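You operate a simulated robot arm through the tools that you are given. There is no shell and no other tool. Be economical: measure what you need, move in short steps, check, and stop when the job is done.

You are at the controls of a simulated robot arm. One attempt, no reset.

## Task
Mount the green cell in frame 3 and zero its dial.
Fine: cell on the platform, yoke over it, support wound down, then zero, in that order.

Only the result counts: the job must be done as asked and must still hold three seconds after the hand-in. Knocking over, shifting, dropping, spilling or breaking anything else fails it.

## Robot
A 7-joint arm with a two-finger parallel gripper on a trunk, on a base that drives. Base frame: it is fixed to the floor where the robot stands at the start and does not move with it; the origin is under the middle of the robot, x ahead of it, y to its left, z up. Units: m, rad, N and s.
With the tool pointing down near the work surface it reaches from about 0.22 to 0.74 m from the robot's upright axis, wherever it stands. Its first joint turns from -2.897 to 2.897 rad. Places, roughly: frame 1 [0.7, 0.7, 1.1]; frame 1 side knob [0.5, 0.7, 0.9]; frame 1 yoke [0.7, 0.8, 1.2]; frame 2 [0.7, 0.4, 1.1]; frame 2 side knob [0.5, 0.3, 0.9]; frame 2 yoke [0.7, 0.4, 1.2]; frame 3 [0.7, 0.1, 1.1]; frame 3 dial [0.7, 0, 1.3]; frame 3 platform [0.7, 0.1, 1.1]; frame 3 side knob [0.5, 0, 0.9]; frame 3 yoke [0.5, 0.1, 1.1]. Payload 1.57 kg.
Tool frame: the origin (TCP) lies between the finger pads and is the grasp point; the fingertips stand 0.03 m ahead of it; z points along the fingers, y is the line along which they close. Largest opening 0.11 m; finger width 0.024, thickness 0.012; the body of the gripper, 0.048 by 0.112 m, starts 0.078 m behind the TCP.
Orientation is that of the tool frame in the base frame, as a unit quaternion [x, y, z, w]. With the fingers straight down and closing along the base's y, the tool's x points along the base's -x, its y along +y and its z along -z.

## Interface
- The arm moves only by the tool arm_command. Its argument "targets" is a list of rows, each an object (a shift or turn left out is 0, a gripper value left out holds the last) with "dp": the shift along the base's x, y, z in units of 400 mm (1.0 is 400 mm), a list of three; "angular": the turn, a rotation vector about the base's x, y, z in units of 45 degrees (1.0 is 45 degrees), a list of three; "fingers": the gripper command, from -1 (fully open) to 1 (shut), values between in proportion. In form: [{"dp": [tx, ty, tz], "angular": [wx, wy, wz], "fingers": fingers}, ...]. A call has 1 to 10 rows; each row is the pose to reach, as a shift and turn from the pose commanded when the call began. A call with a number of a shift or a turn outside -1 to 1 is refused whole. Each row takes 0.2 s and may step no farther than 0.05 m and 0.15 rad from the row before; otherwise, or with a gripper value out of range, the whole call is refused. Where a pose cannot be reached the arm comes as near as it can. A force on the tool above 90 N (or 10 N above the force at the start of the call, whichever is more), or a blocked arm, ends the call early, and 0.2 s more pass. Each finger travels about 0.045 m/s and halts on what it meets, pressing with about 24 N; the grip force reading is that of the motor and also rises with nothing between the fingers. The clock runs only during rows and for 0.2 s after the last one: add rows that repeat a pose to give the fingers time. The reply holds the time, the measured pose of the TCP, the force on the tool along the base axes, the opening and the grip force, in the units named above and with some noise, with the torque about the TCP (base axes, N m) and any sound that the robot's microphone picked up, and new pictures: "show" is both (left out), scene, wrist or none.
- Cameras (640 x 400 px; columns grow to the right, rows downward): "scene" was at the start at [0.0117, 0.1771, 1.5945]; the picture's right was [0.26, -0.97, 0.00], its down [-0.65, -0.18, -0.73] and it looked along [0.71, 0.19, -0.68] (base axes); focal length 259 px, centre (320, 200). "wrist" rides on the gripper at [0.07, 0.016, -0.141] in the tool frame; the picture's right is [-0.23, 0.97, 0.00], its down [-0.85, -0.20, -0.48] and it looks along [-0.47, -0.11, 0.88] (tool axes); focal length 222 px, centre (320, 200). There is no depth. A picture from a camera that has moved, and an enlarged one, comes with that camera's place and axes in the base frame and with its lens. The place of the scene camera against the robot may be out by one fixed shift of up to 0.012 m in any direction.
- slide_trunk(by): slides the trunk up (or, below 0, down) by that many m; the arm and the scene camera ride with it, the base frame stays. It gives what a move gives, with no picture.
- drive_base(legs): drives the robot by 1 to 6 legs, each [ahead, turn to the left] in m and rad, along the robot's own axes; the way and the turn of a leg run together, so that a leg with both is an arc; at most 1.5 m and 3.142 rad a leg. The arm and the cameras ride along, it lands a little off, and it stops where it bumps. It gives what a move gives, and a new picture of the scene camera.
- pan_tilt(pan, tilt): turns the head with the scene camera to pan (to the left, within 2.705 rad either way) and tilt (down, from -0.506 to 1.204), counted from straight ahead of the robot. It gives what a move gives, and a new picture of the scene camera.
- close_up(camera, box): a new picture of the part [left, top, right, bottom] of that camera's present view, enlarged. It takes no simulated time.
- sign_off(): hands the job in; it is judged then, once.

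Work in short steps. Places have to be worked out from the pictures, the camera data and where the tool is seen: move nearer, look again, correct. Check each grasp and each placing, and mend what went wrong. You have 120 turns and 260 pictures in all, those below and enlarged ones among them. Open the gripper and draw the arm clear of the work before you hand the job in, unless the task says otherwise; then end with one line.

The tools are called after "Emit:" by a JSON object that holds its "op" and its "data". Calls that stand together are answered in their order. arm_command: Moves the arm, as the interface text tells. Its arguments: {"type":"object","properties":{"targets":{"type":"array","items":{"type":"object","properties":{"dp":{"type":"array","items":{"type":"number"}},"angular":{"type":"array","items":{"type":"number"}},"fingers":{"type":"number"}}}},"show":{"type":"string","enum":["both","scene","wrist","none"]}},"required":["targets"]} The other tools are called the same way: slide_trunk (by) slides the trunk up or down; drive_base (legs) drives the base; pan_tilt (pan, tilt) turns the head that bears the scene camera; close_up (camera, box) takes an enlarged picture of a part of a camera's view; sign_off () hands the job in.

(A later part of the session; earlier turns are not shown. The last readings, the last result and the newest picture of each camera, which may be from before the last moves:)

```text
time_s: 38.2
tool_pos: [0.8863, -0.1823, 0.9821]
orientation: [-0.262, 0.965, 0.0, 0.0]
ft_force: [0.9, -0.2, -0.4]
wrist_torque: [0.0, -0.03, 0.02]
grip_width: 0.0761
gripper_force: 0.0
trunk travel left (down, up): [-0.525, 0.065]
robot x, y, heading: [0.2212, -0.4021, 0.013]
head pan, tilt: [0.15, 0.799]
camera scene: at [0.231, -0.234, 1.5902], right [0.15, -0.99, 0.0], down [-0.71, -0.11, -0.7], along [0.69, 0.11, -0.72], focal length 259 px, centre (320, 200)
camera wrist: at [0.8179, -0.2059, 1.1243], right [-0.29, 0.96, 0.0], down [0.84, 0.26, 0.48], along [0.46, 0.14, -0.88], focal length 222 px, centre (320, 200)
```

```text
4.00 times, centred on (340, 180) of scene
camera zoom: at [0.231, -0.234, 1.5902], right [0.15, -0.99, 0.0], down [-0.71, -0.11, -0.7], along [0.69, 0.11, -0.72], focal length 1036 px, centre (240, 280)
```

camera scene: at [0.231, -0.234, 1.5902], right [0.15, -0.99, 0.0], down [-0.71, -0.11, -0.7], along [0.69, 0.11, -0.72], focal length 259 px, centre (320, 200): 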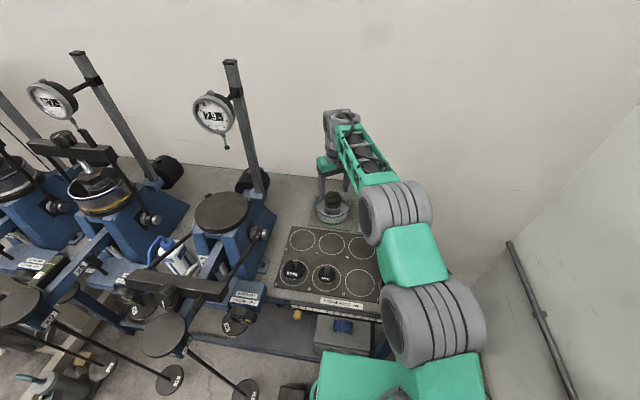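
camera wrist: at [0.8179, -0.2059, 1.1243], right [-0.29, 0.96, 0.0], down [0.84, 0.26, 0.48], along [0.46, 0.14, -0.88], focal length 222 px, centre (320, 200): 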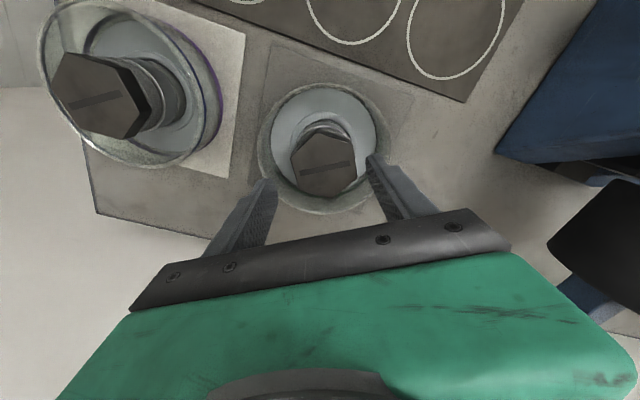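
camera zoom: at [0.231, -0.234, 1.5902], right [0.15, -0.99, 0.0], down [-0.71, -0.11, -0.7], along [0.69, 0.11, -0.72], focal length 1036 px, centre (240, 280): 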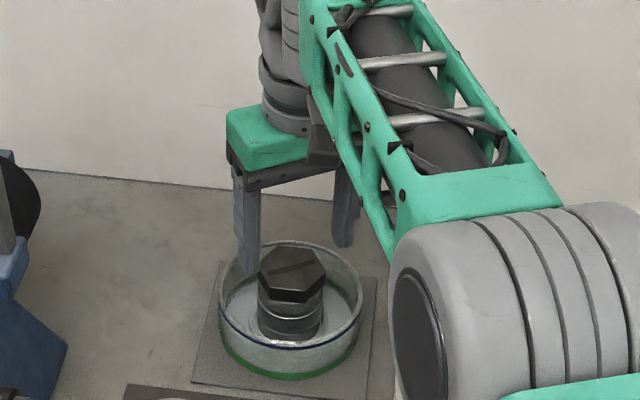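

The fingers straddle the hex and are well centred. I narrow to 0.068 m to clear the ring wall and descend to grip height.

Emit:
{"op": "arm_command", "data": {"targets": [{"dp": [0, 0, 0], "fingers": -0.236}, {"dp": [0, 0.002, -0.05]}, {"dp": [0, 0.002, -0.1]}, {"dp": [0, 0.002, -0.14]}], "show": "both"}}

Emit:
{"op": "close_up", "data": {"camera": "wrist", "box": [200, 80, 440, 230]}}

Emit:
{"op": "close_up", "data": {"camera": "scene", "box": [290, 130, 390, 230]}}

```text
time_s: 39.2
tool_pos: [0.8864, -0.1827, 0.9255]
orientation: [-0.262, 0.965, 0.0, 0.0]
ft_force: [-0.5, -0.4, 0.2]
wrist_torque: [0.0, 0.01, -0.01]
grip_width: 0.0683
gripper_force: 0.1
trunk travel left (down, up): [-0.525, 0.065]
robot x, y, heading: [0.2194, -0.4023, 0.007]
head pan, tilt: [0.15, 0.799]
camera scene: at [0.231, -0.234, 1.5902], right [0.15, -0.99, 0.0], down [-0.71, -0.11, -0.7], along [0.69, 0.11, -0.72], focal length 259 px, centre (320, 200)
camera wrist: at [0.8184, -0.2059, 1.0676], right [-0.3, 0.96, 0.0], down [0.84, 0.26, 0.48], along [0.46, 0.14, -0.88], focal length 222 px, centre (320, 200)
```

scene: 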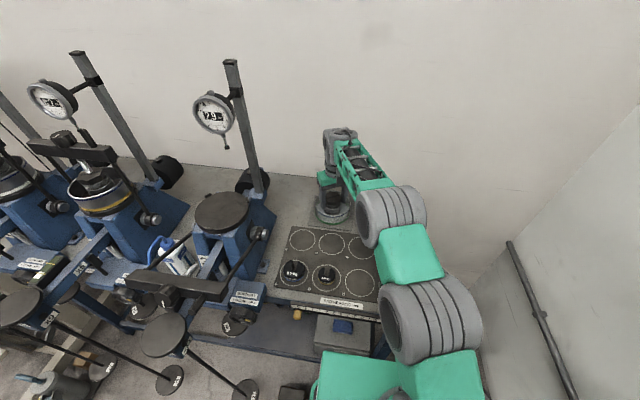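
wrist: 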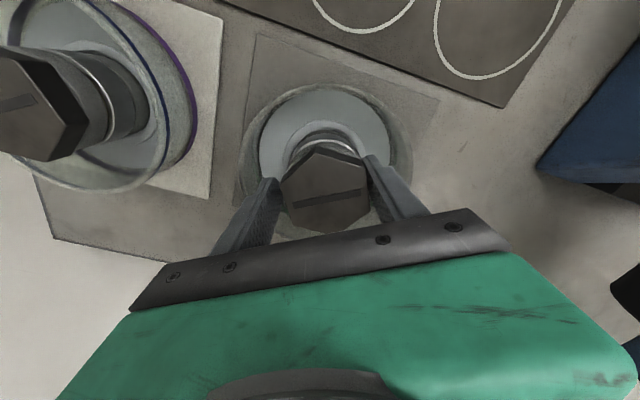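

```text
2.67 times, centred on (320, 155) of wrist
camera zoom: at [0.8184, -0.2059, 1.0676], right [-0.3, 0.96, 0.0], down [0.84, 0.26, 0.48], along [0.46, 0.14, -0.88], focal length 592 px, centre (320, 320)
```

zoom: 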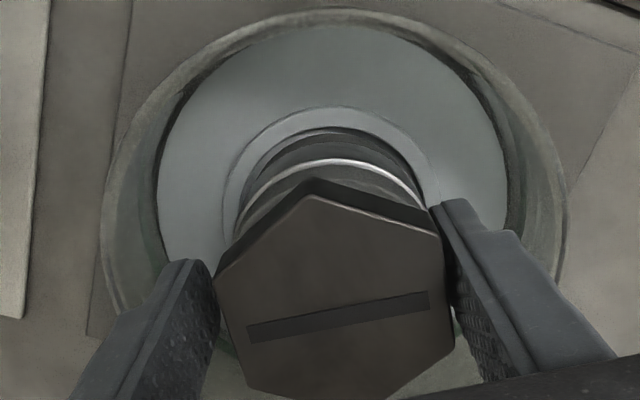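

```text
4.00 times, centred on (340, 180) of scene
camera zoom: at [0.231, -0.234, 1.5902], right [0.15, -0.99, 0.0], down [-0.71, -0.11, -0.7], along [0.69, 0.11, -0.72], focal length 1036 px, centre (240, 280)
```

zoom: 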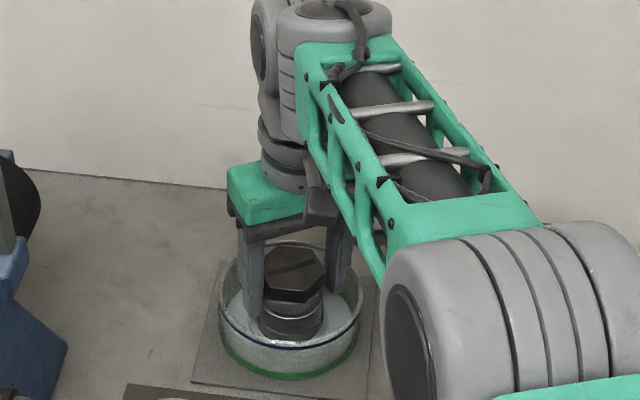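

The fingers are either side of the hex, clear of the ring. I close on it.

Emit:
{"op": "arm_command", "data": {"targets": [{"fingers": 0.2}, {"fingers": 1}, {"fingers": 1}, {"fingers": 1}, {"fingers": 1}], "show": "wrist"}}

```text
time_s: 40.4
tool_pos: [0.8868, -0.1835, 0.9254]
orientation: [-0.262, 0.965, 0.0, 0.001]
ft_force: [-2.3, 2.6, 0.4]
wrist_torque: [0.43, 0.21, -0.2]
grip_width: 0.0577
gripper_force: 24.5
trunk travel left (down, up): [-0.525, 0.065]
robot x, y, heading: [0.219, -0.3999, 0.006]
head pan, tilt: [0.15, 0.799]
camera wrist: at [0.8182, -0.2059, 1.0678], right [-0.29, 0.96, 0.0], down [0.84, 0.26, 0.48], along [0.46, 0.14, -0.88], focal length 222 px, centre (320, 200)
```

wrist: 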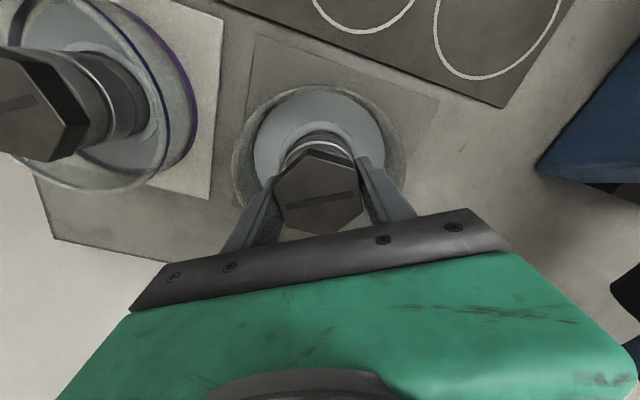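

Gripped at 0.058 m with 24 N. I lift gently and check that the whole cell follows.

Emit:
{"op": "arm_command", "data": {"targets": [{"dp": [0, 0, 0.02]}, {"dp": [0, 0, 0.05]}, {"dp": [0, 0, 0.09]}, {"dp": [0, 0, 0.13]}], "show": "both"}}

Emit:
{"op": "close_up", "data": {"camera": "scene", "box": [290, 130, 390, 230]}}

```text
time_s: 41.4
tool_pos: [0.8868, -0.1822, 0.9772]
orientation: [-0.262, 0.965, -0.001, -0.001]
ft_force: [0.1, 0.8, -9.1]
wrist_torque: [0.05, 0.02, 0.01]
grip_width: 0.0574
gripper_force: 24.1
trunk travel left (down, up): [-0.525, 0.065]
robot x, y, heading: [0.2228, -0.3982, 0.005]
head pan, tilt: [0.15, 0.799]
camera scene: at [0.2317, -0.2337, 1.5901], right [0.15, -0.99, 0.0], down [-0.71, -0.11, -0.7], along [0.69, 0.11, -0.72], focal length 259 px, centre (320, 200)
camera wrist: at [0.8186, -0.2055, 1.1197], right [-0.29, 0.96, 0.0], down [0.84, 0.26, 0.48], along [0.46, 0.14, -0.88], focal length 222 px, centre (320, 200)
```

scene: 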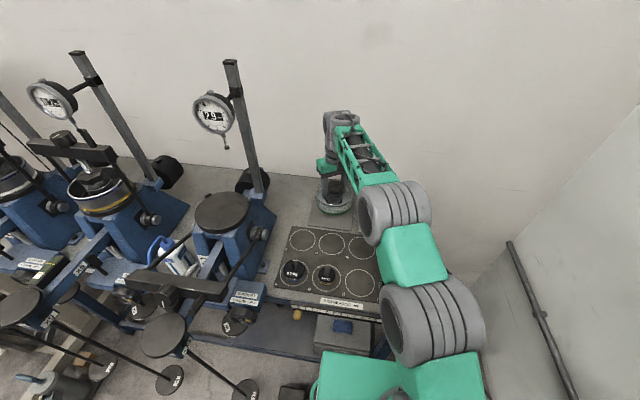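
wrist: 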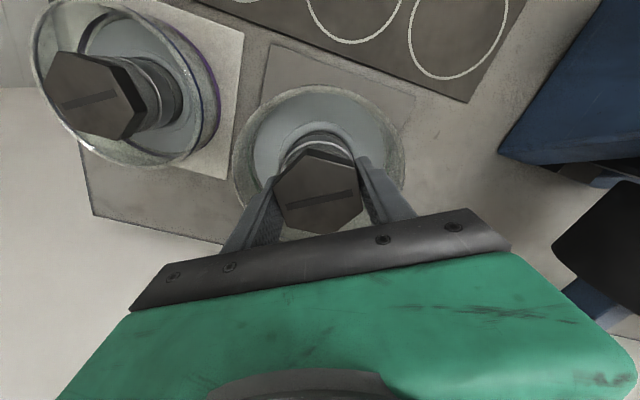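

```text
4.00 times, centred on (340, 180) of scene
camera zoom: at [0.2317, -0.2337, 1.5901], right [0.15, -0.99, 0.0], down [-0.71, -0.11, -0.7], along [0.69, 0.11, -0.72], focal length 1036 px, centre (240, 280)
```

zoom: 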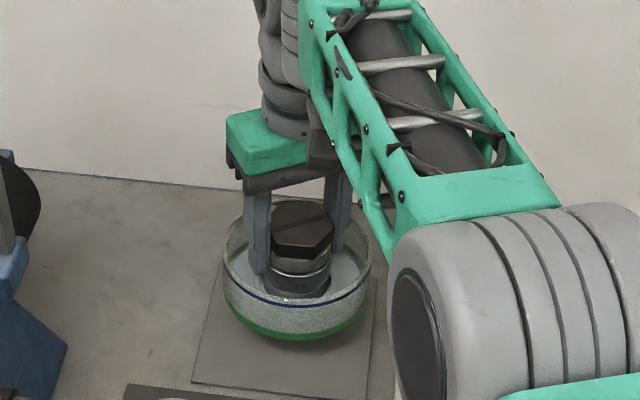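

The whole cell lifts (about 9 N). But over the platform (about (0.647, 0.096, 1.075)) the dial hangs at (0.64, 0.03, 1.36), so a vertical tool would hit it. I set the cell back on its mat and regrip with the tool tilted about 35° so that the wrist stays in front of the dial.

Emit:
{"op": "arm_command", "data": {"targets": [{"dp": [0, 0, -0.05]}, {"dp": [0, 0, -0.09]}, {"dp": [0, 0, -0.115]}, {"dp": [0, 0, -0.128]}, {"dp": [0, 0, -0.128]}], "show": "none"}}

Emit:
{"op": "arm_command", "data": {"targets": [{"fingers": -0.1}, {"fingers": -0.236}, {"fingers": -0.236}, {"dp": [0, 0, 0.05]}, {"dp": [0, 0, 0.12]}, {"dp": [0, 0, 0.2]}], "show": "wrist"}}

```text
time_s: 42.6
tool_pos: [0.888, -0.1811, 0.9276]
orientation: [-0.26, 0.965, 0.0, 0.0]
ft_force: [0.0, 0.1, -2.6]
wrist_torque: [-0.14, 0.34, -0.06]
grip_width: 0.057
gripper_force: 24.1
trunk travel left (down, up): [-0.525, 0.065]
robot x, y, heading: [0.2174, -0.4039, 0.007]
head pan, tilt: [0.15, 0.799]
```

```text
time_s: 44.0
tool_pos: [0.8863, -0.1815, 1.0078]
orientation: [-0.262, 0.965, 0.0, 0.0]
ft_force: [-0.7, -0.4, 0.0]
wrist_torque: [-0.02, 0.02, -0.02]
grip_width: 0.0682
gripper_force: 0.1
trunk travel left (down, up): [-0.525, 0.065]
robot x, y, heading: [0.2221, -0.4031, 0.004]
head pan, tilt: [0.15, 0.799]
camera wrist: at [0.8184, -0.2056, 1.1493], right [-0.29, 0.96, 0.0], down [0.84, 0.26, 0.48], along [0.46, 0.14, -0.88], focal length 222 px, centre (320, 200)
```

wrist: 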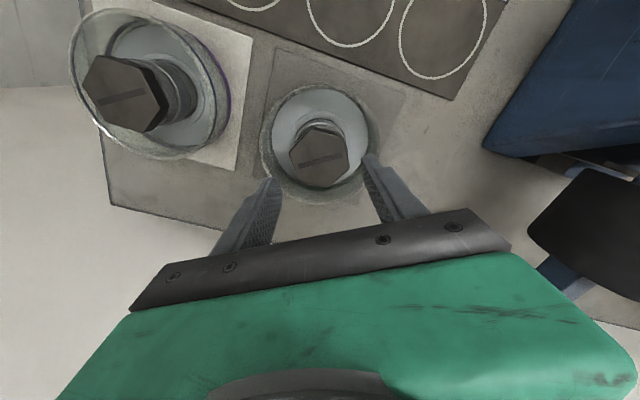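

The cell is back on its mat. I tilt the tool 35° forward about its closing axis and back off along the tilted approach line.

Emit:
{"op": "arm_command", "data": {"targets": [{"dp": [-0.03, -0.017, 0.05], "angular": [0.078, -0.135, 0]}, {"dp": [-0.06, -0.035, 0.05], "angular": [0.156, -0.27, 0]}, {"dp": [-0.1, -0.058, 0.05], "angular": [0.234, -0.405, 0]}, {"dp": [-0.1, -0.058, 0.05], "angular": [0.312, -0.54, 0]}, {"dp": [-0.1, -0.058, 0.02], "angular": [0.389, -0.674, 0]}, {"dp": [-0.1, -0.058, -0.04], "angular": [0.389, -0.674, 0]}], "show": "both"}}

Emit:
{"op": "close_up", "data": {"camera": "scene", "box": [290, 130, 390, 230]}}

```text
time_s: 45.4
tool_pos: [0.8473, -0.2069, 0.9913]
orientation: [-0.25, 0.92, 0.077, 0.292]
ft_force: [-0.1, 0.3, -0.2]
wrist_torque: [0.0, -0.01, 0.03]
grip_width: 0.0679
gripper_force: 0.0
trunk travel left (down, up): [-0.525, 0.065]
robot x, y, heading: [0.2197, -0.4043, 0.001]
head pan, tilt: [0.15, 0.799]
camera scene: at [0.2309, -0.2341, 1.5902], right [0.15, -0.99, 0.0], down [-0.71, -0.11, -0.7], along [0.69, 0.11, -0.72], focal length 259 px, centre (320, 200)
camera wrist: at [0.7186, -0.264, 1.0681], right [-0.33, 0.94, 0.13], down [0.47, 0.04, 0.88], along [0.82, 0.35, -0.45], focal length 222 px, centre (320, 200)
```

scene: 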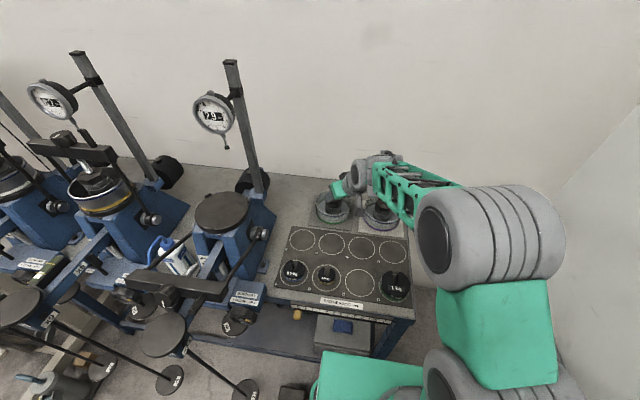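
wrist: 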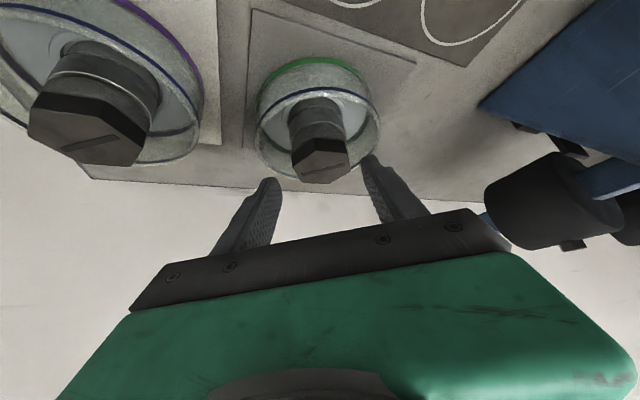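

```text
4.00 times, centred on (340, 180) of scene
camera zoom: at [0.2309, -0.2341, 1.5902], right [0.15, -0.99, 0.0], down [-0.71, -0.11, -0.7], along [0.69, 0.11, -0.72], focal length 1036 px, centre (240, 280)
```

zoom: 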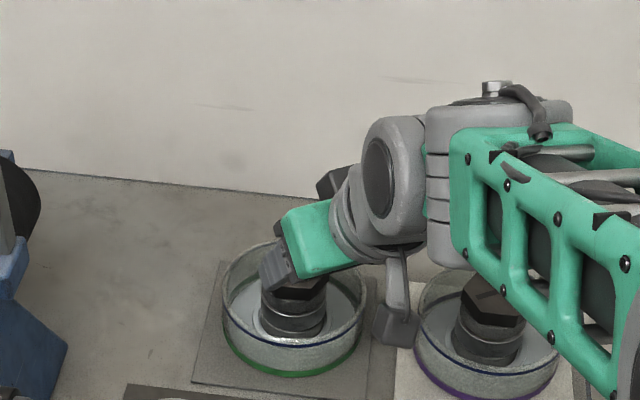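

Aligned: the hex is midway between the fingers. I move in along the approach line and close.

Emit:
{"op": "arm_command", "data": {"targets": [{"dp": [0.033, 0.02, -0.055]}, {"dp": [0.066, 0.04, -0.11]}, {"dp": [0.099, 0.062, -0.16]}], "show": "wrist"}}

Emit:
{"op": "close_up", "data": {"camera": "wrist", "box": [200, 80, 440, 230]}}

Emit:
{"op": "close_up", "data": {"camera": "scene", "box": [290, 130, 390, 230]}}

```text
time_s: 46.2
tool_pos: [0.8862, -0.1794, 0.9268]
orientation: [-0.25, 0.921, 0.077, 0.29]
ft_force: [0.0, -1.1, 0.2]
wrist_torque: [0.0, 0.0, 0.03]
grip_width: 0.068
gripper_force: 0.0
trunk travel left (down, up): [-0.525, 0.065]
robot x, y, heading: [0.222, -0.4013, 0.005]
head pan, tilt: [0.15, 0.799]
camera wrist: at [0.7581, -0.2374, 1.0048], right [-0.33, 0.94, 0.13], down [0.47, 0.04, 0.88], along [0.82, 0.35, -0.45], focal length 222 px, centre (320, 200)
```

wrist: 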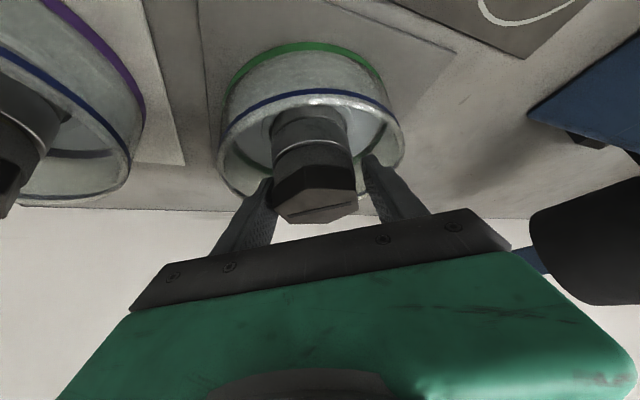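

```text
2.67 times, centred on (320, 155) of wrist
camera zoom: at [0.7581, -0.2374, 1.0048], right [-0.33, 0.94, 0.13], down [0.47, 0.04, 0.88], along [0.82, 0.35, -0.45], focal length 592 px, centre (320, 320)
```

zoom: 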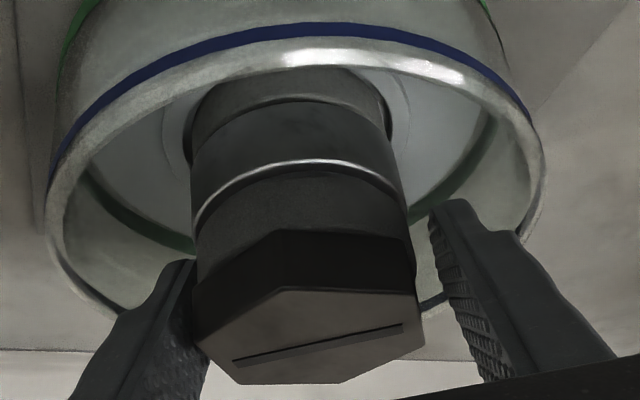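

```text
4.00 times, centred on (340, 180) of scene
camera zoom: at [0.2311, -0.2339, 1.5902], right [0.15, -0.99, 0.0], down [-0.71, -0.11, -0.7], along [0.69, 0.11, -0.72], focal length 1036 px, centre (240, 280)
```

zoom: 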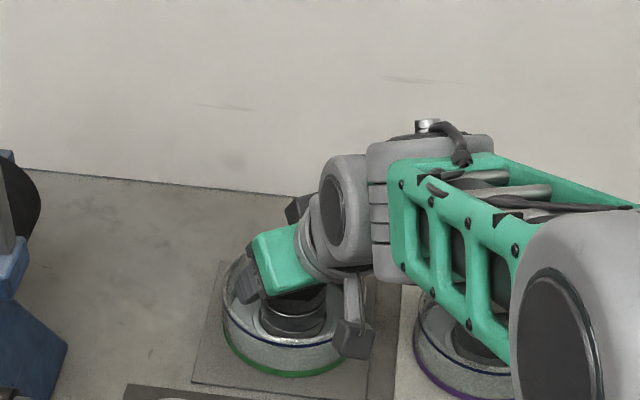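

Slightly left-heavy. I shift 3 mm along the closing axis, then close and test-lift.

Emit:
{"op": "arm_command", "data": {"targets": [{"dp": [0.003, -0.007, 0], "fingers": -0.236}, {"dp": [0.003, -0.007, 0], "fingers": 0.5}, {"dp": [0.003, -0.007, 0], "fingers": 1}, {"dp": [0.003, -0.007, 0], "fingers": 1}, {"dp": [0.003, -0.007, 0], "fingers": 1}, {"dp": [0.003, -0.007, 0], "fingers": 1}], "show": "none"}}

Emit:
{"op": "arm_command", "data": {"targets": [{"dp": [0, 0, 0.02]}, {"dp": [0, 0, 0.06]}, {"dp": [0, 0, 0.11]}, {"dp": [0, 0, 0.16]}], "show": "both"}}

Emit:
{"op": "close_up", "data": {"camera": "scene", "box": [290, 130, 390, 230]}}

```text
time_s: 47.6
tool_pos: [0.8881, -0.182, 0.9282]
orientation: [-0.249, 0.921, 0.077, 0.291]
ft_force: [-0.9, 4.7, 0.1]
wrist_torque: [0.42, 0.12, -0.19]
grip_width: 0.0569
gripper_force: 24.3
trunk travel left (down, up): [-0.525, 0.065]
robot x, y, heading: [0.2234, -0.4055, 0.001]
head pan, tilt: [0.15, 0.799]
```

```text
time_s: 48.6
tool_pos: [0.8864, -0.1828, 0.9904]
orientation: [-0.249, 0.921, 0.077, 0.289]
ft_force: [0.0, -0.3, -8.7]
wrist_torque: [0.03, -0.02, 0.0]
grip_width: 0.0568
gripper_force: 24.0
trunk travel left (down, up): [-0.525, 0.065]
robot x, y, heading: [0.2222, -0.402, 0.005]
head pan, tilt: [0.15, 0.799]
camera scene: at [0.2316, -0.2338, 1.5901], right [0.15, -0.99, 0.0], down [-0.71, -0.11, -0.7], along [0.69, 0.11, -0.72], focal length 259 px, centre (320, 200)
camera wrist: at [0.7589, -0.2401, 1.0674], right [-0.33, 0.94, 0.13], down [0.47, 0.04, 0.88], along [0.82, 0.35, -0.45], focal length 222 px, centre (320, 200)
```

scene: 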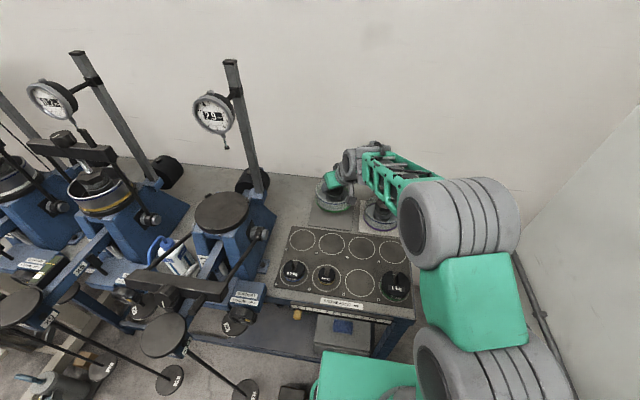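
wrist: 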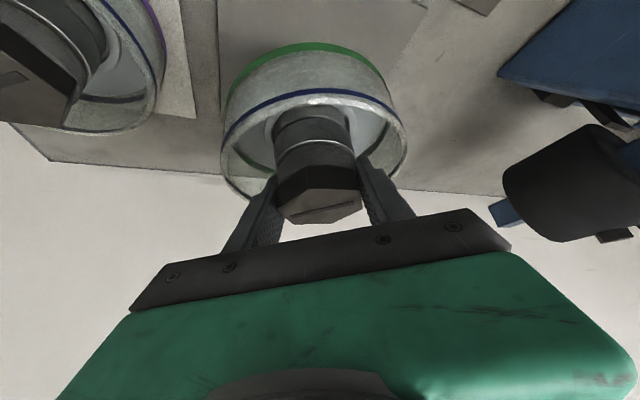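

```text
4.00 times, centred on (340, 180) of scene
camera zoom: at [0.2316, -0.2338, 1.5901], right [0.15, -0.99, 0.0], down [-0.71, -0.11, -0.7], along [0.69, 0.11, -0.72], focal length 1036 px, centre (240, 280)
```

zoom: 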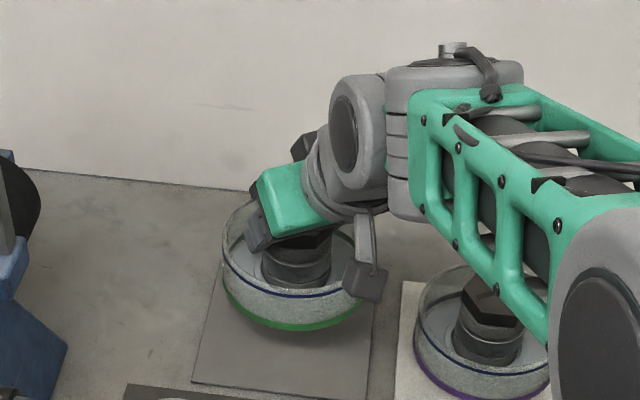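

The cell is held level and secure. I raise it and retract it toward the robot, high above everything, for the drive back to the front of frame 3.

Emit:
{"op": "arm_command", "data": {"targets": [{"dp": [0, 0, 0.1]}, {"dp": [-0.02, 0, 0.2]}, {"dp": [-0.05, -0.02, 0.3]}, {"dp": [-0.09, -0.04, 0.4]}, {"dp": [-0.14, -0.08, 0.49]}, {"dp": [-0.22, -0.14, 0.55]}, {"dp": [-0.31, -0.2, 0.58]}, {"dp": [-0.4, -0.26, 0.6]}, {"dp": [-0.49, -0.32, 0.6]}, {"dp": [-0.58, -0.38, 0.6]}], "show": "none"}}

Emit:
{"op": "arm_command", "data": {"targets": [{"dp": [-0.08, -0.05, 0]}, {"dp": [-0.16, -0.1, 0]}, {"dp": [-0.24, -0.13, 0]}], "show": "both"}}

```text
time_s: 50.8
tool_pos: [0.6543, -0.3332, 1.2306]
orientation: [-0.249, 0.921, 0.077, 0.291]
ft_force: [0.5, 0.1, -8.3]
wrist_torque: [-0.01, 0.01, 0.01]
grip_width: 0.0556
gripper_force: 24.5
trunk travel left (down, up): [-0.525, 0.065]
robot x, y, heading: [0.2201, -0.4011, -0.0]
head pan, tilt: [0.15, 0.799]
```

```text
time_s: 51.7
tool_pos: [0.5522, -0.3163, 1.2169]
orientation: [-0.36, 0.885, 0.137, 0.26]
ft_force: [0.8, -0.1, -10.1]
wrist_torque: [0.06, -0.02, 0.02]
grip_width: 0.0553
gripper_force: 24.4
trunk travel left (down, up): [-0.525, 0.065]
robot x, y, heading: [0.2214, -0.4037, 0.004]
head pan, tilt: [0.15, 0.799]
stopped in row 3: the arm was blocked; the commanded pose is now the measured one
camera scene: at [0.2316, -0.2346, 1.5902], right [0.15, -0.99, 0.0], down [-0.71, -0.11, -0.7], along [0.69, 0.11, -0.72], focal length 259 px, centre (320, 200)
camera wrist: at [0.4471, -0.4075, 1.2957], right [-0.55, 0.81, 0.18], down [0.49, 0.14, 0.86], along [0.68, 0.57, -0.47], focal length 222 px, centre (320, 200)
```

scene: 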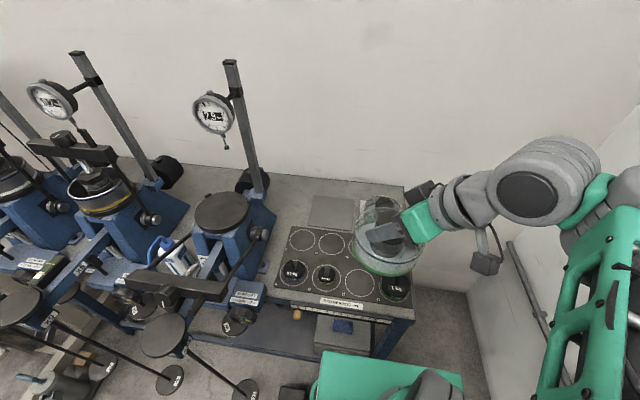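
wrist: 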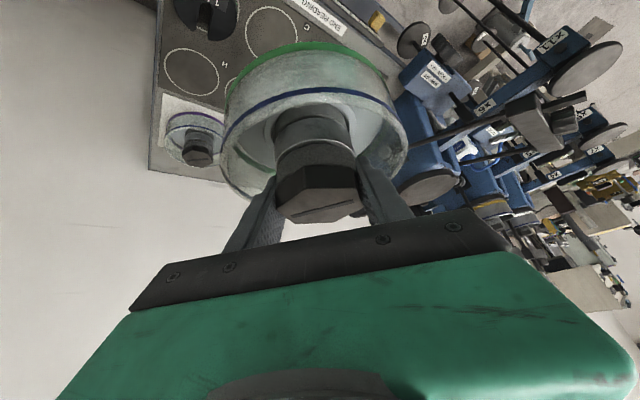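

The arm reached a joint limit and only yawed; the tilt is still about 35° and the grip is firm. I raise the trunk a little, then drive back towards the front of frame 3.

Emit:
{"op": "slide_trunk", "data": {"by": 0.06}}

Emit:
{"op": "drive_base", "data": {"legs": [[-0.13, 0], [0, -1.1], [-0.5, 0], [0, 1.1]]}}

```text
time_s: 52.7
tool_pos: [0.5519, -0.3153, 1.2771]
orientation: [-0.359, 0.886, 0.136, 0.261]
ft_force: [0.2, -0.1, -9.5]
wrist_torque: [0.03, -0.01, 0.02]
grip_width: 0.0553
gripper_force: 24.0
trunk travel left (down, up): [-0.585, 0.005]
robot x, y, heading: [0.2224, -0.4029, 0.003]
head pan, tilt: [0.15, 0.799]
```

```text
time_s: 62.1
tool_pos: [0.1984, 0.1332, 1.2776]
orientation: [-0.359, 0.886, 0.137, 0.261]
ft_force: [-0.5, -0.6, -9.3]
wrist_torque: [-0.01, -0.02, 0.0]
grip_width: 0.0552
gripper_force: 23.6
trunk travel left (down, up): [-0.585, 0.005]
robot x, y, heading: [-0.1343, 0.0494, 0.004]
head pan, tilt: [0.15, 0.799]
camera scene: at [-0.1233, 0.2163, 1.6501], right [0.15, -0.99, 0.0], down [-0.71, -0.11, -0.7], along [0.69, 0.11, -0.72], focal length 259 px, centre (320, 200)
```

scene: 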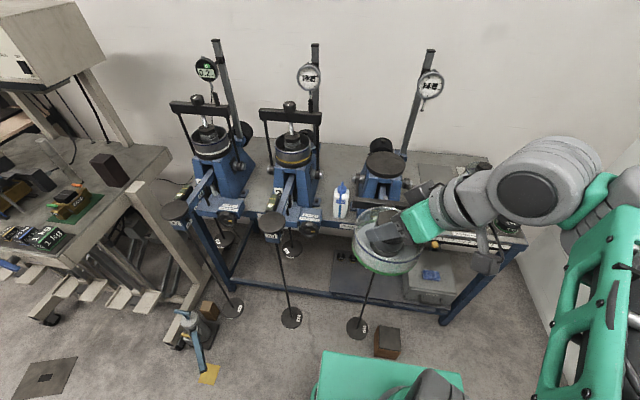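

I drive ahead 0.15 m, then begin moving the cell out while yawing the tool to face +x.

Emit:
{"op": "drive_base", "data": {"legs": [[0.15, 0]]}}

Emit:
{"op": "arm_command", "data": {"targets": [{"dp": [0.03, -0.01, 0], "angular": [0, 0, -0.15]}, {"dp": [0.06, -0.02, 0], "angular": [0, 0, -0.3]}, {"dp": [0.09, -0.03, 0], "angular": [0, 0, -0.45]}, {"dp": [0.12, -0.04, 0], "angular": [0, 0, -0.6]}, {"dp": [0.16, -0.05, 0], "angular": [0, 0, -0.75]}, {"dp": [0.2, -0.06, 0], "angular": [0, 0, -0.9]}], "show": "both"}}

```text
time_s: 63.5
tool_pos: [0.3471, 0.1346, 1.2764]
orientation: [-0.361, 0.885, 0.137, 0.261]
ft_force: [0.7, -0.1, -8.4]
wrist_torque: [0.0, 0.03, 0.04]
grip_width: 0.0553
gripper_force: 24.1
trunk travel left (down, up): [-0.585, 0.005]
robot x, y, heading: [0.0163, 0.0473, 0.007]
head pan, tilt: [0.15, 0.799]
camera scene: at [0.0271, 0.217, 1.6501], right [0.16, -0.99, 0.0], down [-0.71, -0.11, -0.7], along [0.69, 0.11, -0.72], focal length 259 px, centre (320, 200)
```

scene: 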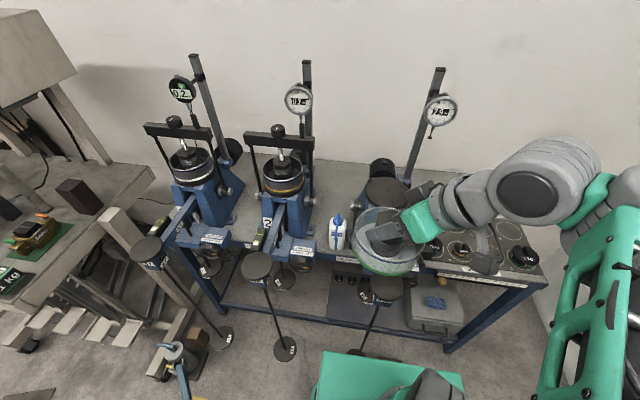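

```text
time_s: 64.9
tool_pos: [0.4268, 0.1104, 1.2782]
orientation: [-0.032, 0.955, 0.039, 0.293]
ft_force: [1.6, 0.2, -9.1]
wrist_torque: [-0.03, -0.02, 0.0]
grip_width: 0.0554
gripper_force: 23.6
trunk travel left (down, up): [-0.585, 0.005]
robot x, y, heading: [0.0159, 0.0462, 0.003]
head pan, tilt: [0.15, 0.799]
camera scene: at [0.0272, 0.2169, 1.6498], right [0.16, -0.99, 0.0], down [-0.71, -0.11, -0.7], along [0.69, 0.11, -0.72], focal length 259 px, centre (320, 200)
camera wrist: at [0.2892, 0.1098, 1.3575], right [0.11, 0.98, 0.18], down [0.46, -0.21, 0.86], along [0.88, -0.01, -0.47], focal length 222 px, centre (320, 200)
```

scene: 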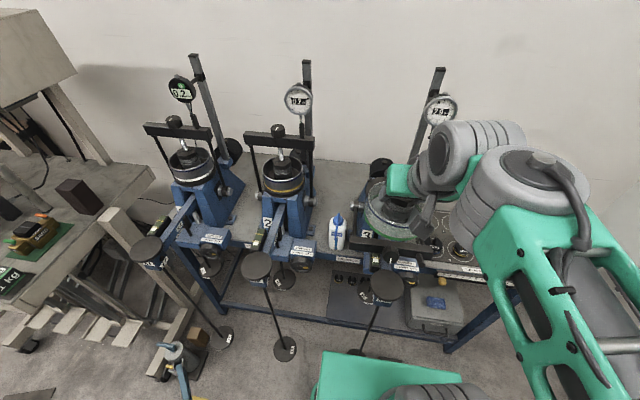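
wrist: 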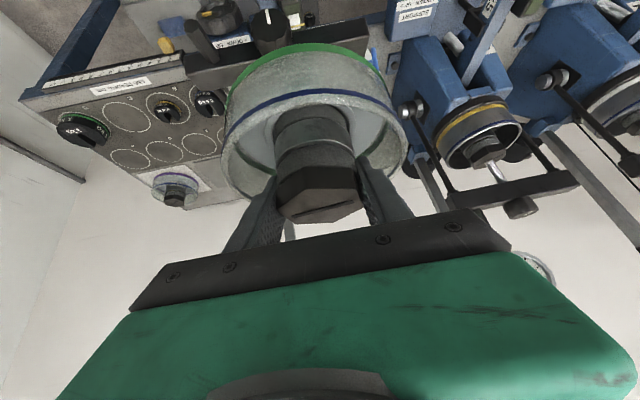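

Tool yaw is now about 9° and roll about 3°. I correct both and advance to in front of and above the platform.

Emit:
{"op": "arm_command", "data": {"targets": [{"dp": [0.08, -0.008, 0.0], "angular": [-0.035, 0, -0.1]}, {"dp": [0.16, -0.016, -0.03], "angular": [-0.071, 0, -0.21]}, {"dp": [0.24, -0.024, -0.08], "angular": [-0.071, 0, -0.21]}, {"dp": [0.31, -0.03, -0.12], "angular": [-0.071, 0, -0.21]}], "show": "both"}}

Emit:
{"op": "close_up", "data": {"camera": "scene", "box": [330, 60, 490, 290]}}

```text
time_s: 65.9
tool_pos: [0.5525, 0.0993, 1.2277]
orientation: [0.039, 0.955, -0.014, 0.293]
ft_force: [0.9, 0.3, -9.1]
wrist_torque: [0.04, 0.0, 0.0]
grip_width: 0.0554
gripper_force: 24.4
trunk travel left (down, up): [-0.585, 0.005]
robot x, y, heading: [0.0144, 0.0517, 0.01]
head pan, tilt: [0.15, 0.799]
camera scene: at [0.0272, 0.2171, 1.6501], right [0.16, -0.99, 0.0], down [-0.71, -0.11, -0.7], along [0.69, 0.11, -0.72], focal length 259 px, centre (320, 200)
camera wrist: at [0.417, 0.1256, 1.3073], right [0.27, 0.96, 0.13], down [0.42, -0.23, 0.88], along [0.87, -0.18, -0.47], focal length 222 px, centre (320, 200)
```

scene: 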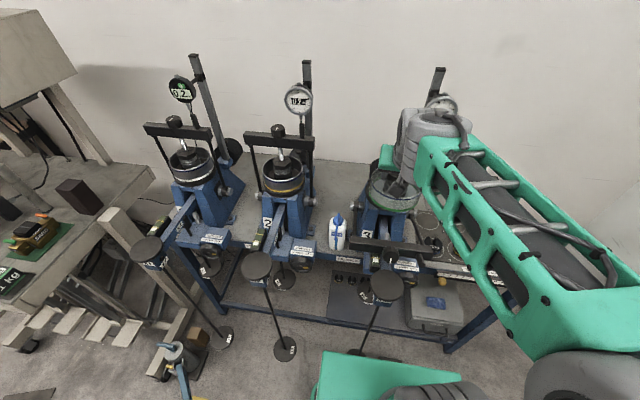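
wrist: 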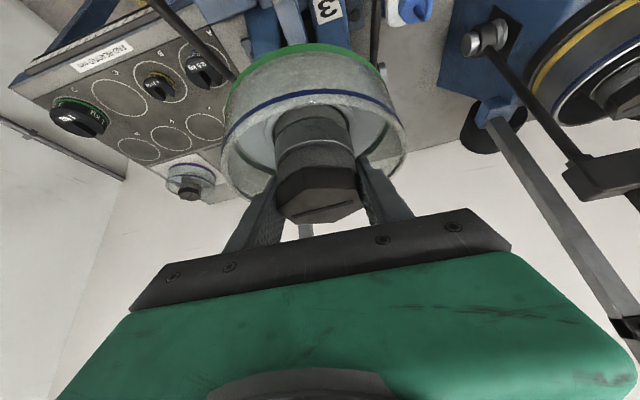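

```text
1.74 times, centred on (410, 175) of scene
camera zoom: at [0.0272, 0.2171, 1.6501], right [0.16, -0.99, 0.0], down [-0.71, -0.11, -0.7], along [0.69, 0.11, -0.72], focal length 450 px, centre (164, 244)
```

zoom: 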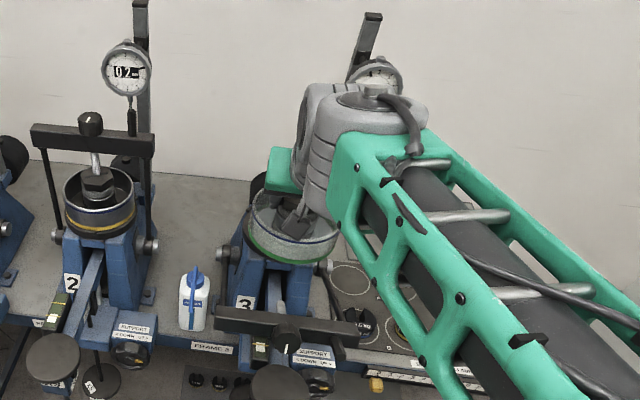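

The tool is level now, and I judge the platform to be at about (0.647, 0.093). I use the held cell, whose position is known, as a check on the scene camera's offset.

Emit:
{"op": "close_up", "data": {"camera": "scene", "box": [350, 140, 450, 240]}}

Emit:
{"op": "close_up", "data": {"camera": "wrist", "box": [180, 0, 460, 175]}}

```text
4.00 times, centred on (400, 190) of scene
camera zoom: at [0.0272, 0.2171, 1.6501], right [0.16, -0.99, 0.0], down [-0.71, -0.11, -0.7], along [0.69, 0.11, -0.72], focal length 1036 px, centre (0, 240)
```

zoom: 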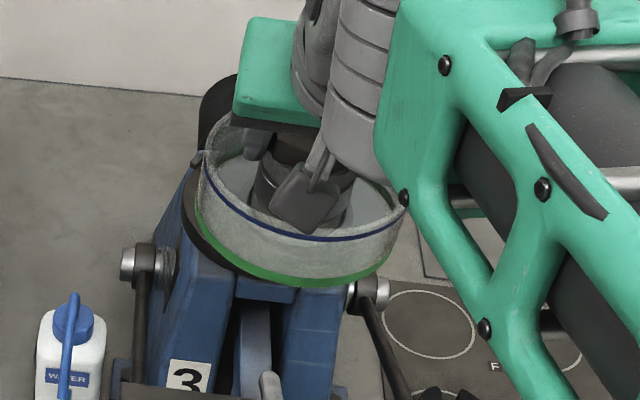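

```text
2.29 times, centred on (320, 88) of wrist
camera zoom: at [0.417, 0.1256, 1.3073], right [0.27, 0.96, 0.13], down [0.42, -0.23, 0.88], along [0.87, -0.18, -0.47], focal length 508 px, centre (320, 457)
```

zoom: 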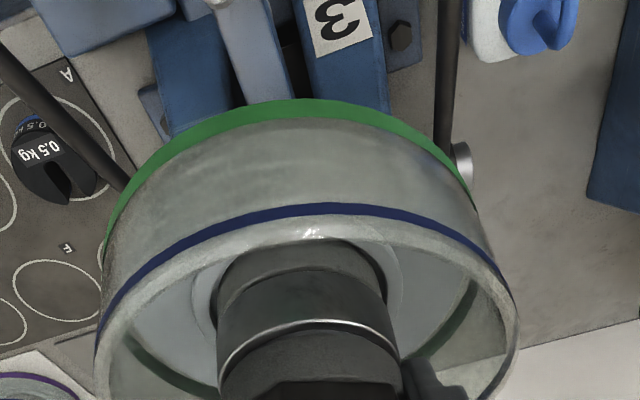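

The projection check fits within a few mm. I move over the platform about 2.5 cm above it, keeping the wrist low in front of the dial.

Emit:
{"op": "arm_command", "data": {"targets": [{"dp": [0.08, -0.004, -0.05]}, {"dp": [0.16, -0.009, -0.1]}, {"dp": [0.239, -0.013, -0.14]}], "show": "both"}}

Emit:
{"op": "close_up", "data": {"camera": "scene", "box": [350, 70, 490, 240]}}

Emit:
{"op": "close_up", "data": {"camera": "wrist", "box": [180, 0, 460, 175]}}

```text
time_s: 66.7
tool_pos: [0.6488, 0.0951, 1.1718]
orientation: [0.038, 0.955, -0.012, 0.293]
ft_force: [0.1, 0.4, -9.3]
wrist_torque: [0.0, 0.0, 0.0]
grip_width: 0.0553
gripper_force: 23.7
trunk travel left (down, up): [-0.585, 0.005]
robot x, y, heading: [0.0179, 0.0468, 0.003]
head pan, tilt: [0.15, 0.799]
camera scene: at [0.0273, 0.2169, 1.6501], right [0.16, -0.99, 0.0], down [-0.71, -0.11, -0.7], along [0.69, 0.11, -0.72], focal length 259 px, centre (320, 200)
camera wrist: at [0.5137, 0.1195, 1.2511], right [0.27, 0.96, 0.13], down [0.42, -0.23, 0.88], along [0.87, -0.18, -0.47], focal length 222 px, centre (320, 200)
```

scene: 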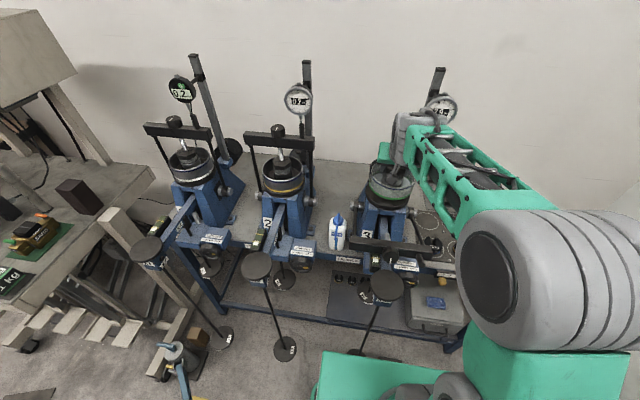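
wrist: 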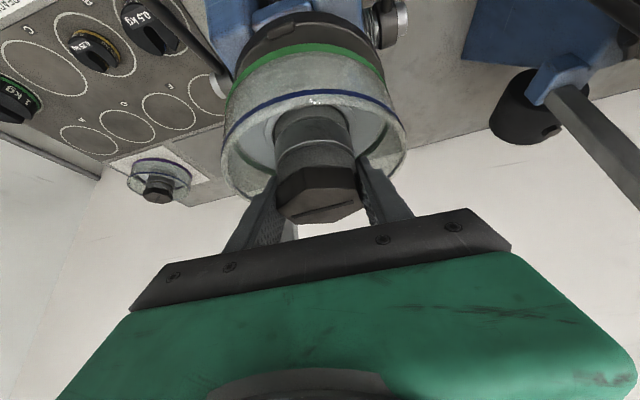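

```text
2.35 times, centred on (420, 155) of scene
camera zoom: at [0.0273, 0.2169, 1.6501], right [0.16, -0.99, 0.0], down [-0.71, -0.11, -0.7], along [0.69, 0.11, -0.72], focal length 610 px, centre (85, 306)
```

zoom: 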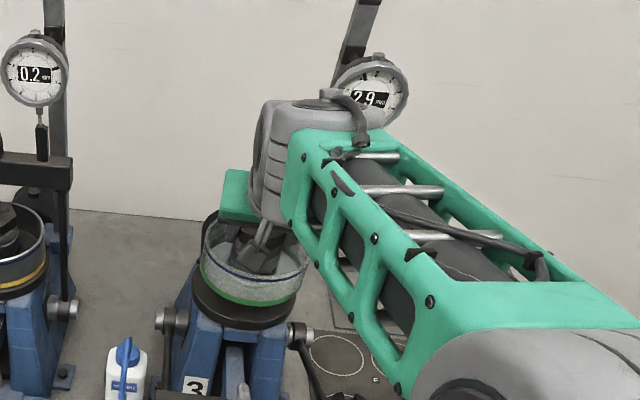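

```text
2.29 times, centred on (320, 88) of wrist
camera zoom: at [0.5137, 0.1195, 1.2511], right [0.27, 0.96, 0.13], down [0.42, -0.23, 0.88], along [0.87, -0.18, -0.47], focal length 508 px, centre (320, 457)
```

zoom: 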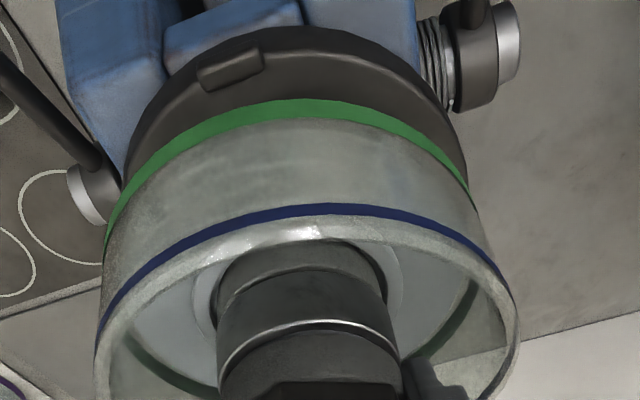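

There are small locating tabs on the platform rim, so centring matters. I take a sharper look.

Emit:
{"op": "close_up", "data": {"camera": "scene", "box": [360, 150, 430, 220]}}

Emit:
{"op": "close_up", "data": {"camera": "wrist", "box": [220, 0, 410, 100]}}

```text
5.71 times, centred on (395, 185) of scene
camera zoom: at [0.0273, 0.2169, 1.6501], right [0.16, -0.99, 0.0], down [-0.71, -0.11, -0.7], along [0.69, 0.11, -0.72], focal length 1480 px, centre (-109, 286)
```

zoom: 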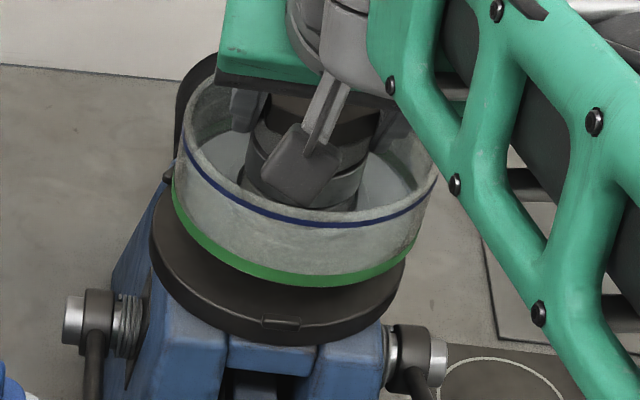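

```text
3.37 times, centred on (315, 50) of wrist
camera zoom: at [0.5137, 0.1195, 1.2511], right [0.27, 0.96, 0.13], down [0.42, -0.23, 0.88], along [0.87, -0.18, -0.47], focal length 748 px, centre (337, 705)
```

zoom: 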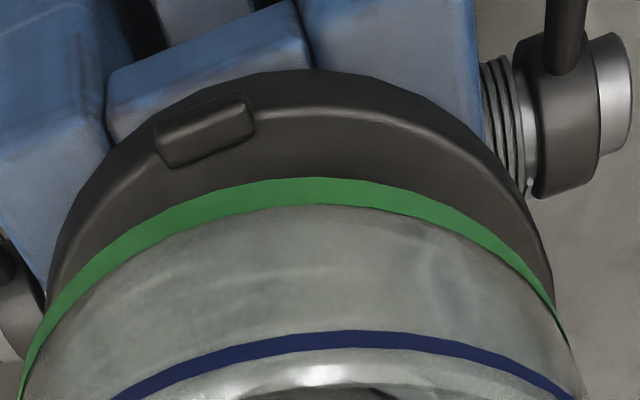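

The wrist view suggests the platform centre is about 5–9 mm farther ahead than I assumed. I shift +6 mm in x, descend 1.5 cm, and look again.

Emit:
{"op": "arm_command", "data": {"targets": [{"dp": [0.014, -0.003, -0.02]}, {"dp": [0.014, -0.003, -0.038]}], "show": "none"}}

Emit:
{"op": "close_up", "data": {"camera": "scene", "box": [360, 150, 430, 220]}}

Emit:
{"op": "close_up", "data": {"camera": "wrist", "box": [220, 0, 410, 100]}}

```text
time_s: 67.3
tool_pos: [0.6538, 0.0928, 1.1567]
orientation: [0.039, 0.955, -0.013, 0.293]
ft_force: [-0.3, -0.9, -9.3]
wrist_torque: [0.01, -0.03, -0.02]
grip_width: 0.0553
gripper_force: 23.9
trunk travel left (down, up): [-0.585, 0.005]
robot x, y, heading: [0.0155, 0.0501, 0.008]
head pan, tilt: [0.15, 0.799]
```

```text
5.71 times, centred on (395, 185) of scene
camera zoom: at [0.0266, 0.217, 1.6501], right [0.16, -0.99, 0.0], down [-0.71, -0.11, -0.7], along [0.69, 0.11, -0.72], focal length 1480 px, centre (-109, 286)
```

zoom: 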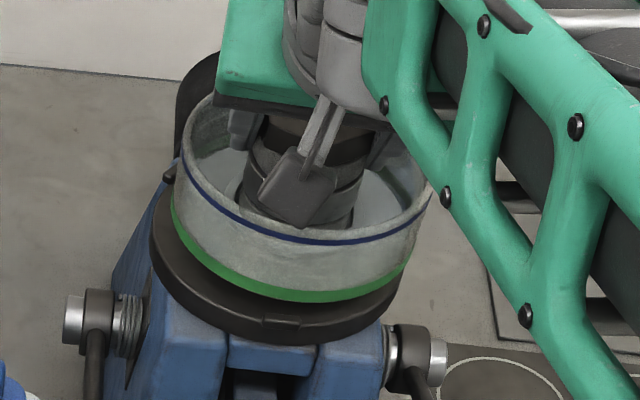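

```text
3.37 times, centred on (315, 50) of wrist
camera zoom: at [0.5177, 0.1179, 1.2354], right [0.27, 0.96, 0.13], down [0.42, -0.23, 0.88], along [0.87, -0.18, -0.47], focal length 748 px, centre (337, 705)
```

zoom: 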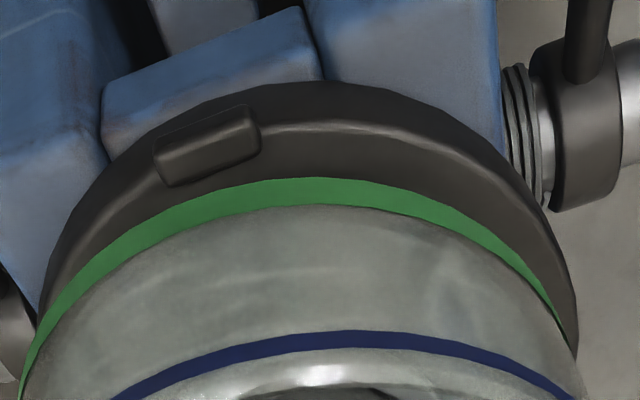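

Comparing both views, the platform centre is about 5 mm farther ahead and 5 mm more to the left of the cell. I correct this, descend a little, and check.

Emit:
{"op": "arm_command", "data": {"targets": [{"dp": [0.0105, 0.013, -0.008]}, {"dp": [0.0105, 0.013, -0.02]}], "show": "none"}}

Emit:
{"op": "close_up", "data": {"camera": "scene", "box": [360, 150, 430, 220]}}

Emit:
{"op": "close_up", "data": {"camera": "wrist", "box": [200, 0, 430, 120]}}

```text
time_s: 67.9
tool_pos: [0.6568, 0.098, 1.1494]
orientation: [0.038, 0.955, -0.012, 0.293]
ft_force: [0.1, 0.3, -8.2]
wrist_torque: [0.02, -0.01, 0.03]
grip_width: 0.0552
gripper_force: 23.9
trunk travel left (down, up): [-0.585, 0.005]
robot x, y, heading: [0.0166, 0.0521, 0.004]
head pan, tilt: [0.15, 0.799]
```

```text
5.71 times, centred on (395, 185) of scene
camera zoom: at [0.0263, 0.2169, 1.6501], right [0.16, -0.99, 0.0], down [-0.71, -0.11, -0.7], along [0.69, 0.11, -0.72], focal length 1480 px, centre (-109, 286)
```

zoom: 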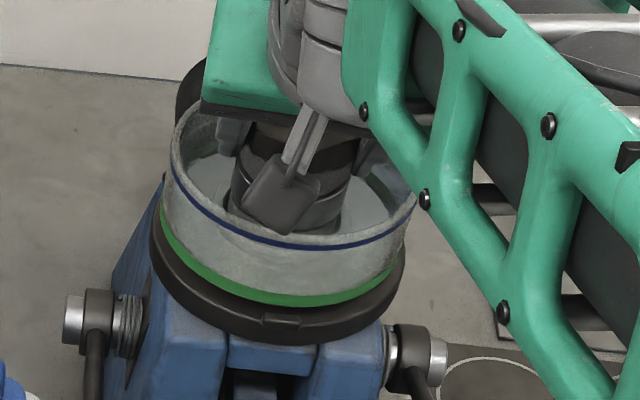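

```text
2.78 times, centred on (315, 60) of wrist
camera zoom: at [0.5212, 0.1229, 1.2276], right [0.27, 0.96, 0.13], down [0.42, -0.23, 0.88], along [0.87, -0.18, -0.47], focal length 618 px, centre (334, 590)
```

zoom: 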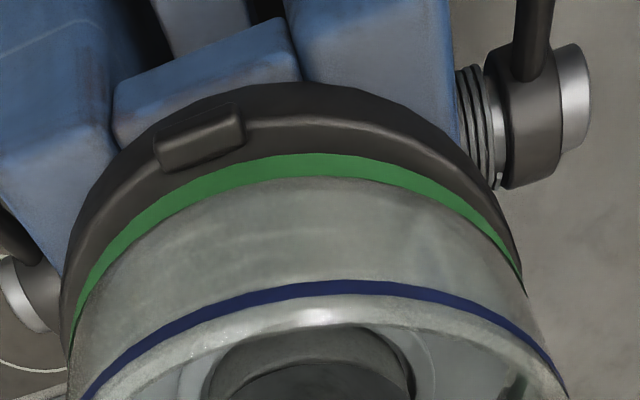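

Nearly centred; the front tab wants a little more clearance. I shift +3 mm in x and lower gently while watching the force.

Emit:
{"op": "arm_command", "data": {"targets": [{"dp": [0.008, 0.0, -0.008]}, {"dp": [0.008, 0.0, -0.016]}], "show": "none"}}

Emit:
{"op": "close_up", "data": {"camera": "wrist", "box": [200, 0, 430, 120]}}

Emit:
{"op": "close_up", "data": {"camera": "scene", "box": [360, 150, 430, 220]}}

```text
time_s: 68.5
tool_pos: [0.6599, 0.099, 1.1436]
orientation: [0.038, 0.955, -0.013, 0.293]
ft_force: [0.1, 0.4, -8.7]
wrist_torque: [0.0, -0.03, 0.0]
grip_width: 0.0549
gripper_force: 23.7
trunk travel left (down, up): [-0.585, 0.005]
robot x, y, heading: [0.0157, 0.0478, 0.008]
head pan, tilt: [0.15, 0.799]
```

```text
2.78 times, centred on (315, 60) of wrist
camera zoom: at [0.524, 0.1236, 1.2216], right [0.27, 0.96, 0.13], down [0.42, -0.23, 0.88], along [0.87, -0.18, -0.47], focal length 618 px, centre (334, 590)
```

zoom: 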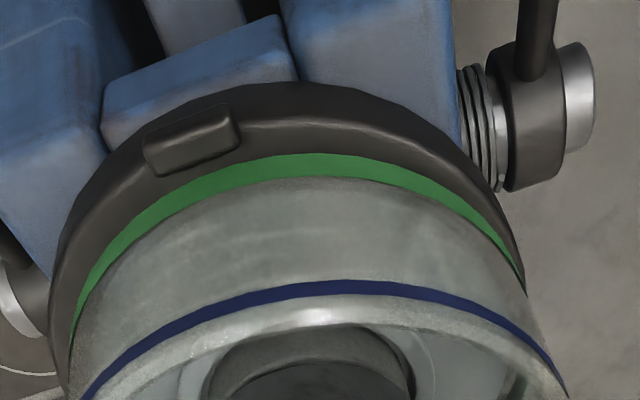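

```text
5.71 times, centred on (395, 185) of scene
camera zoom: at [0.0264, 0.217, 1.6501], right [0.16, -0.99, 0.0], down [-0.71, -0.11, -0.7], along [0.69, 0.11, -0.72], focal length 1480 px, centre (-109, 286)
```

zoom: 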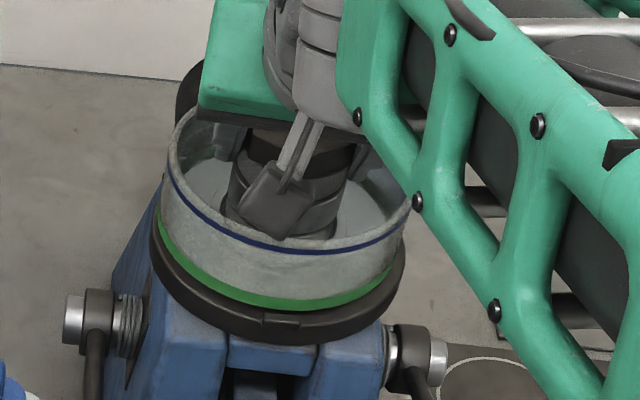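

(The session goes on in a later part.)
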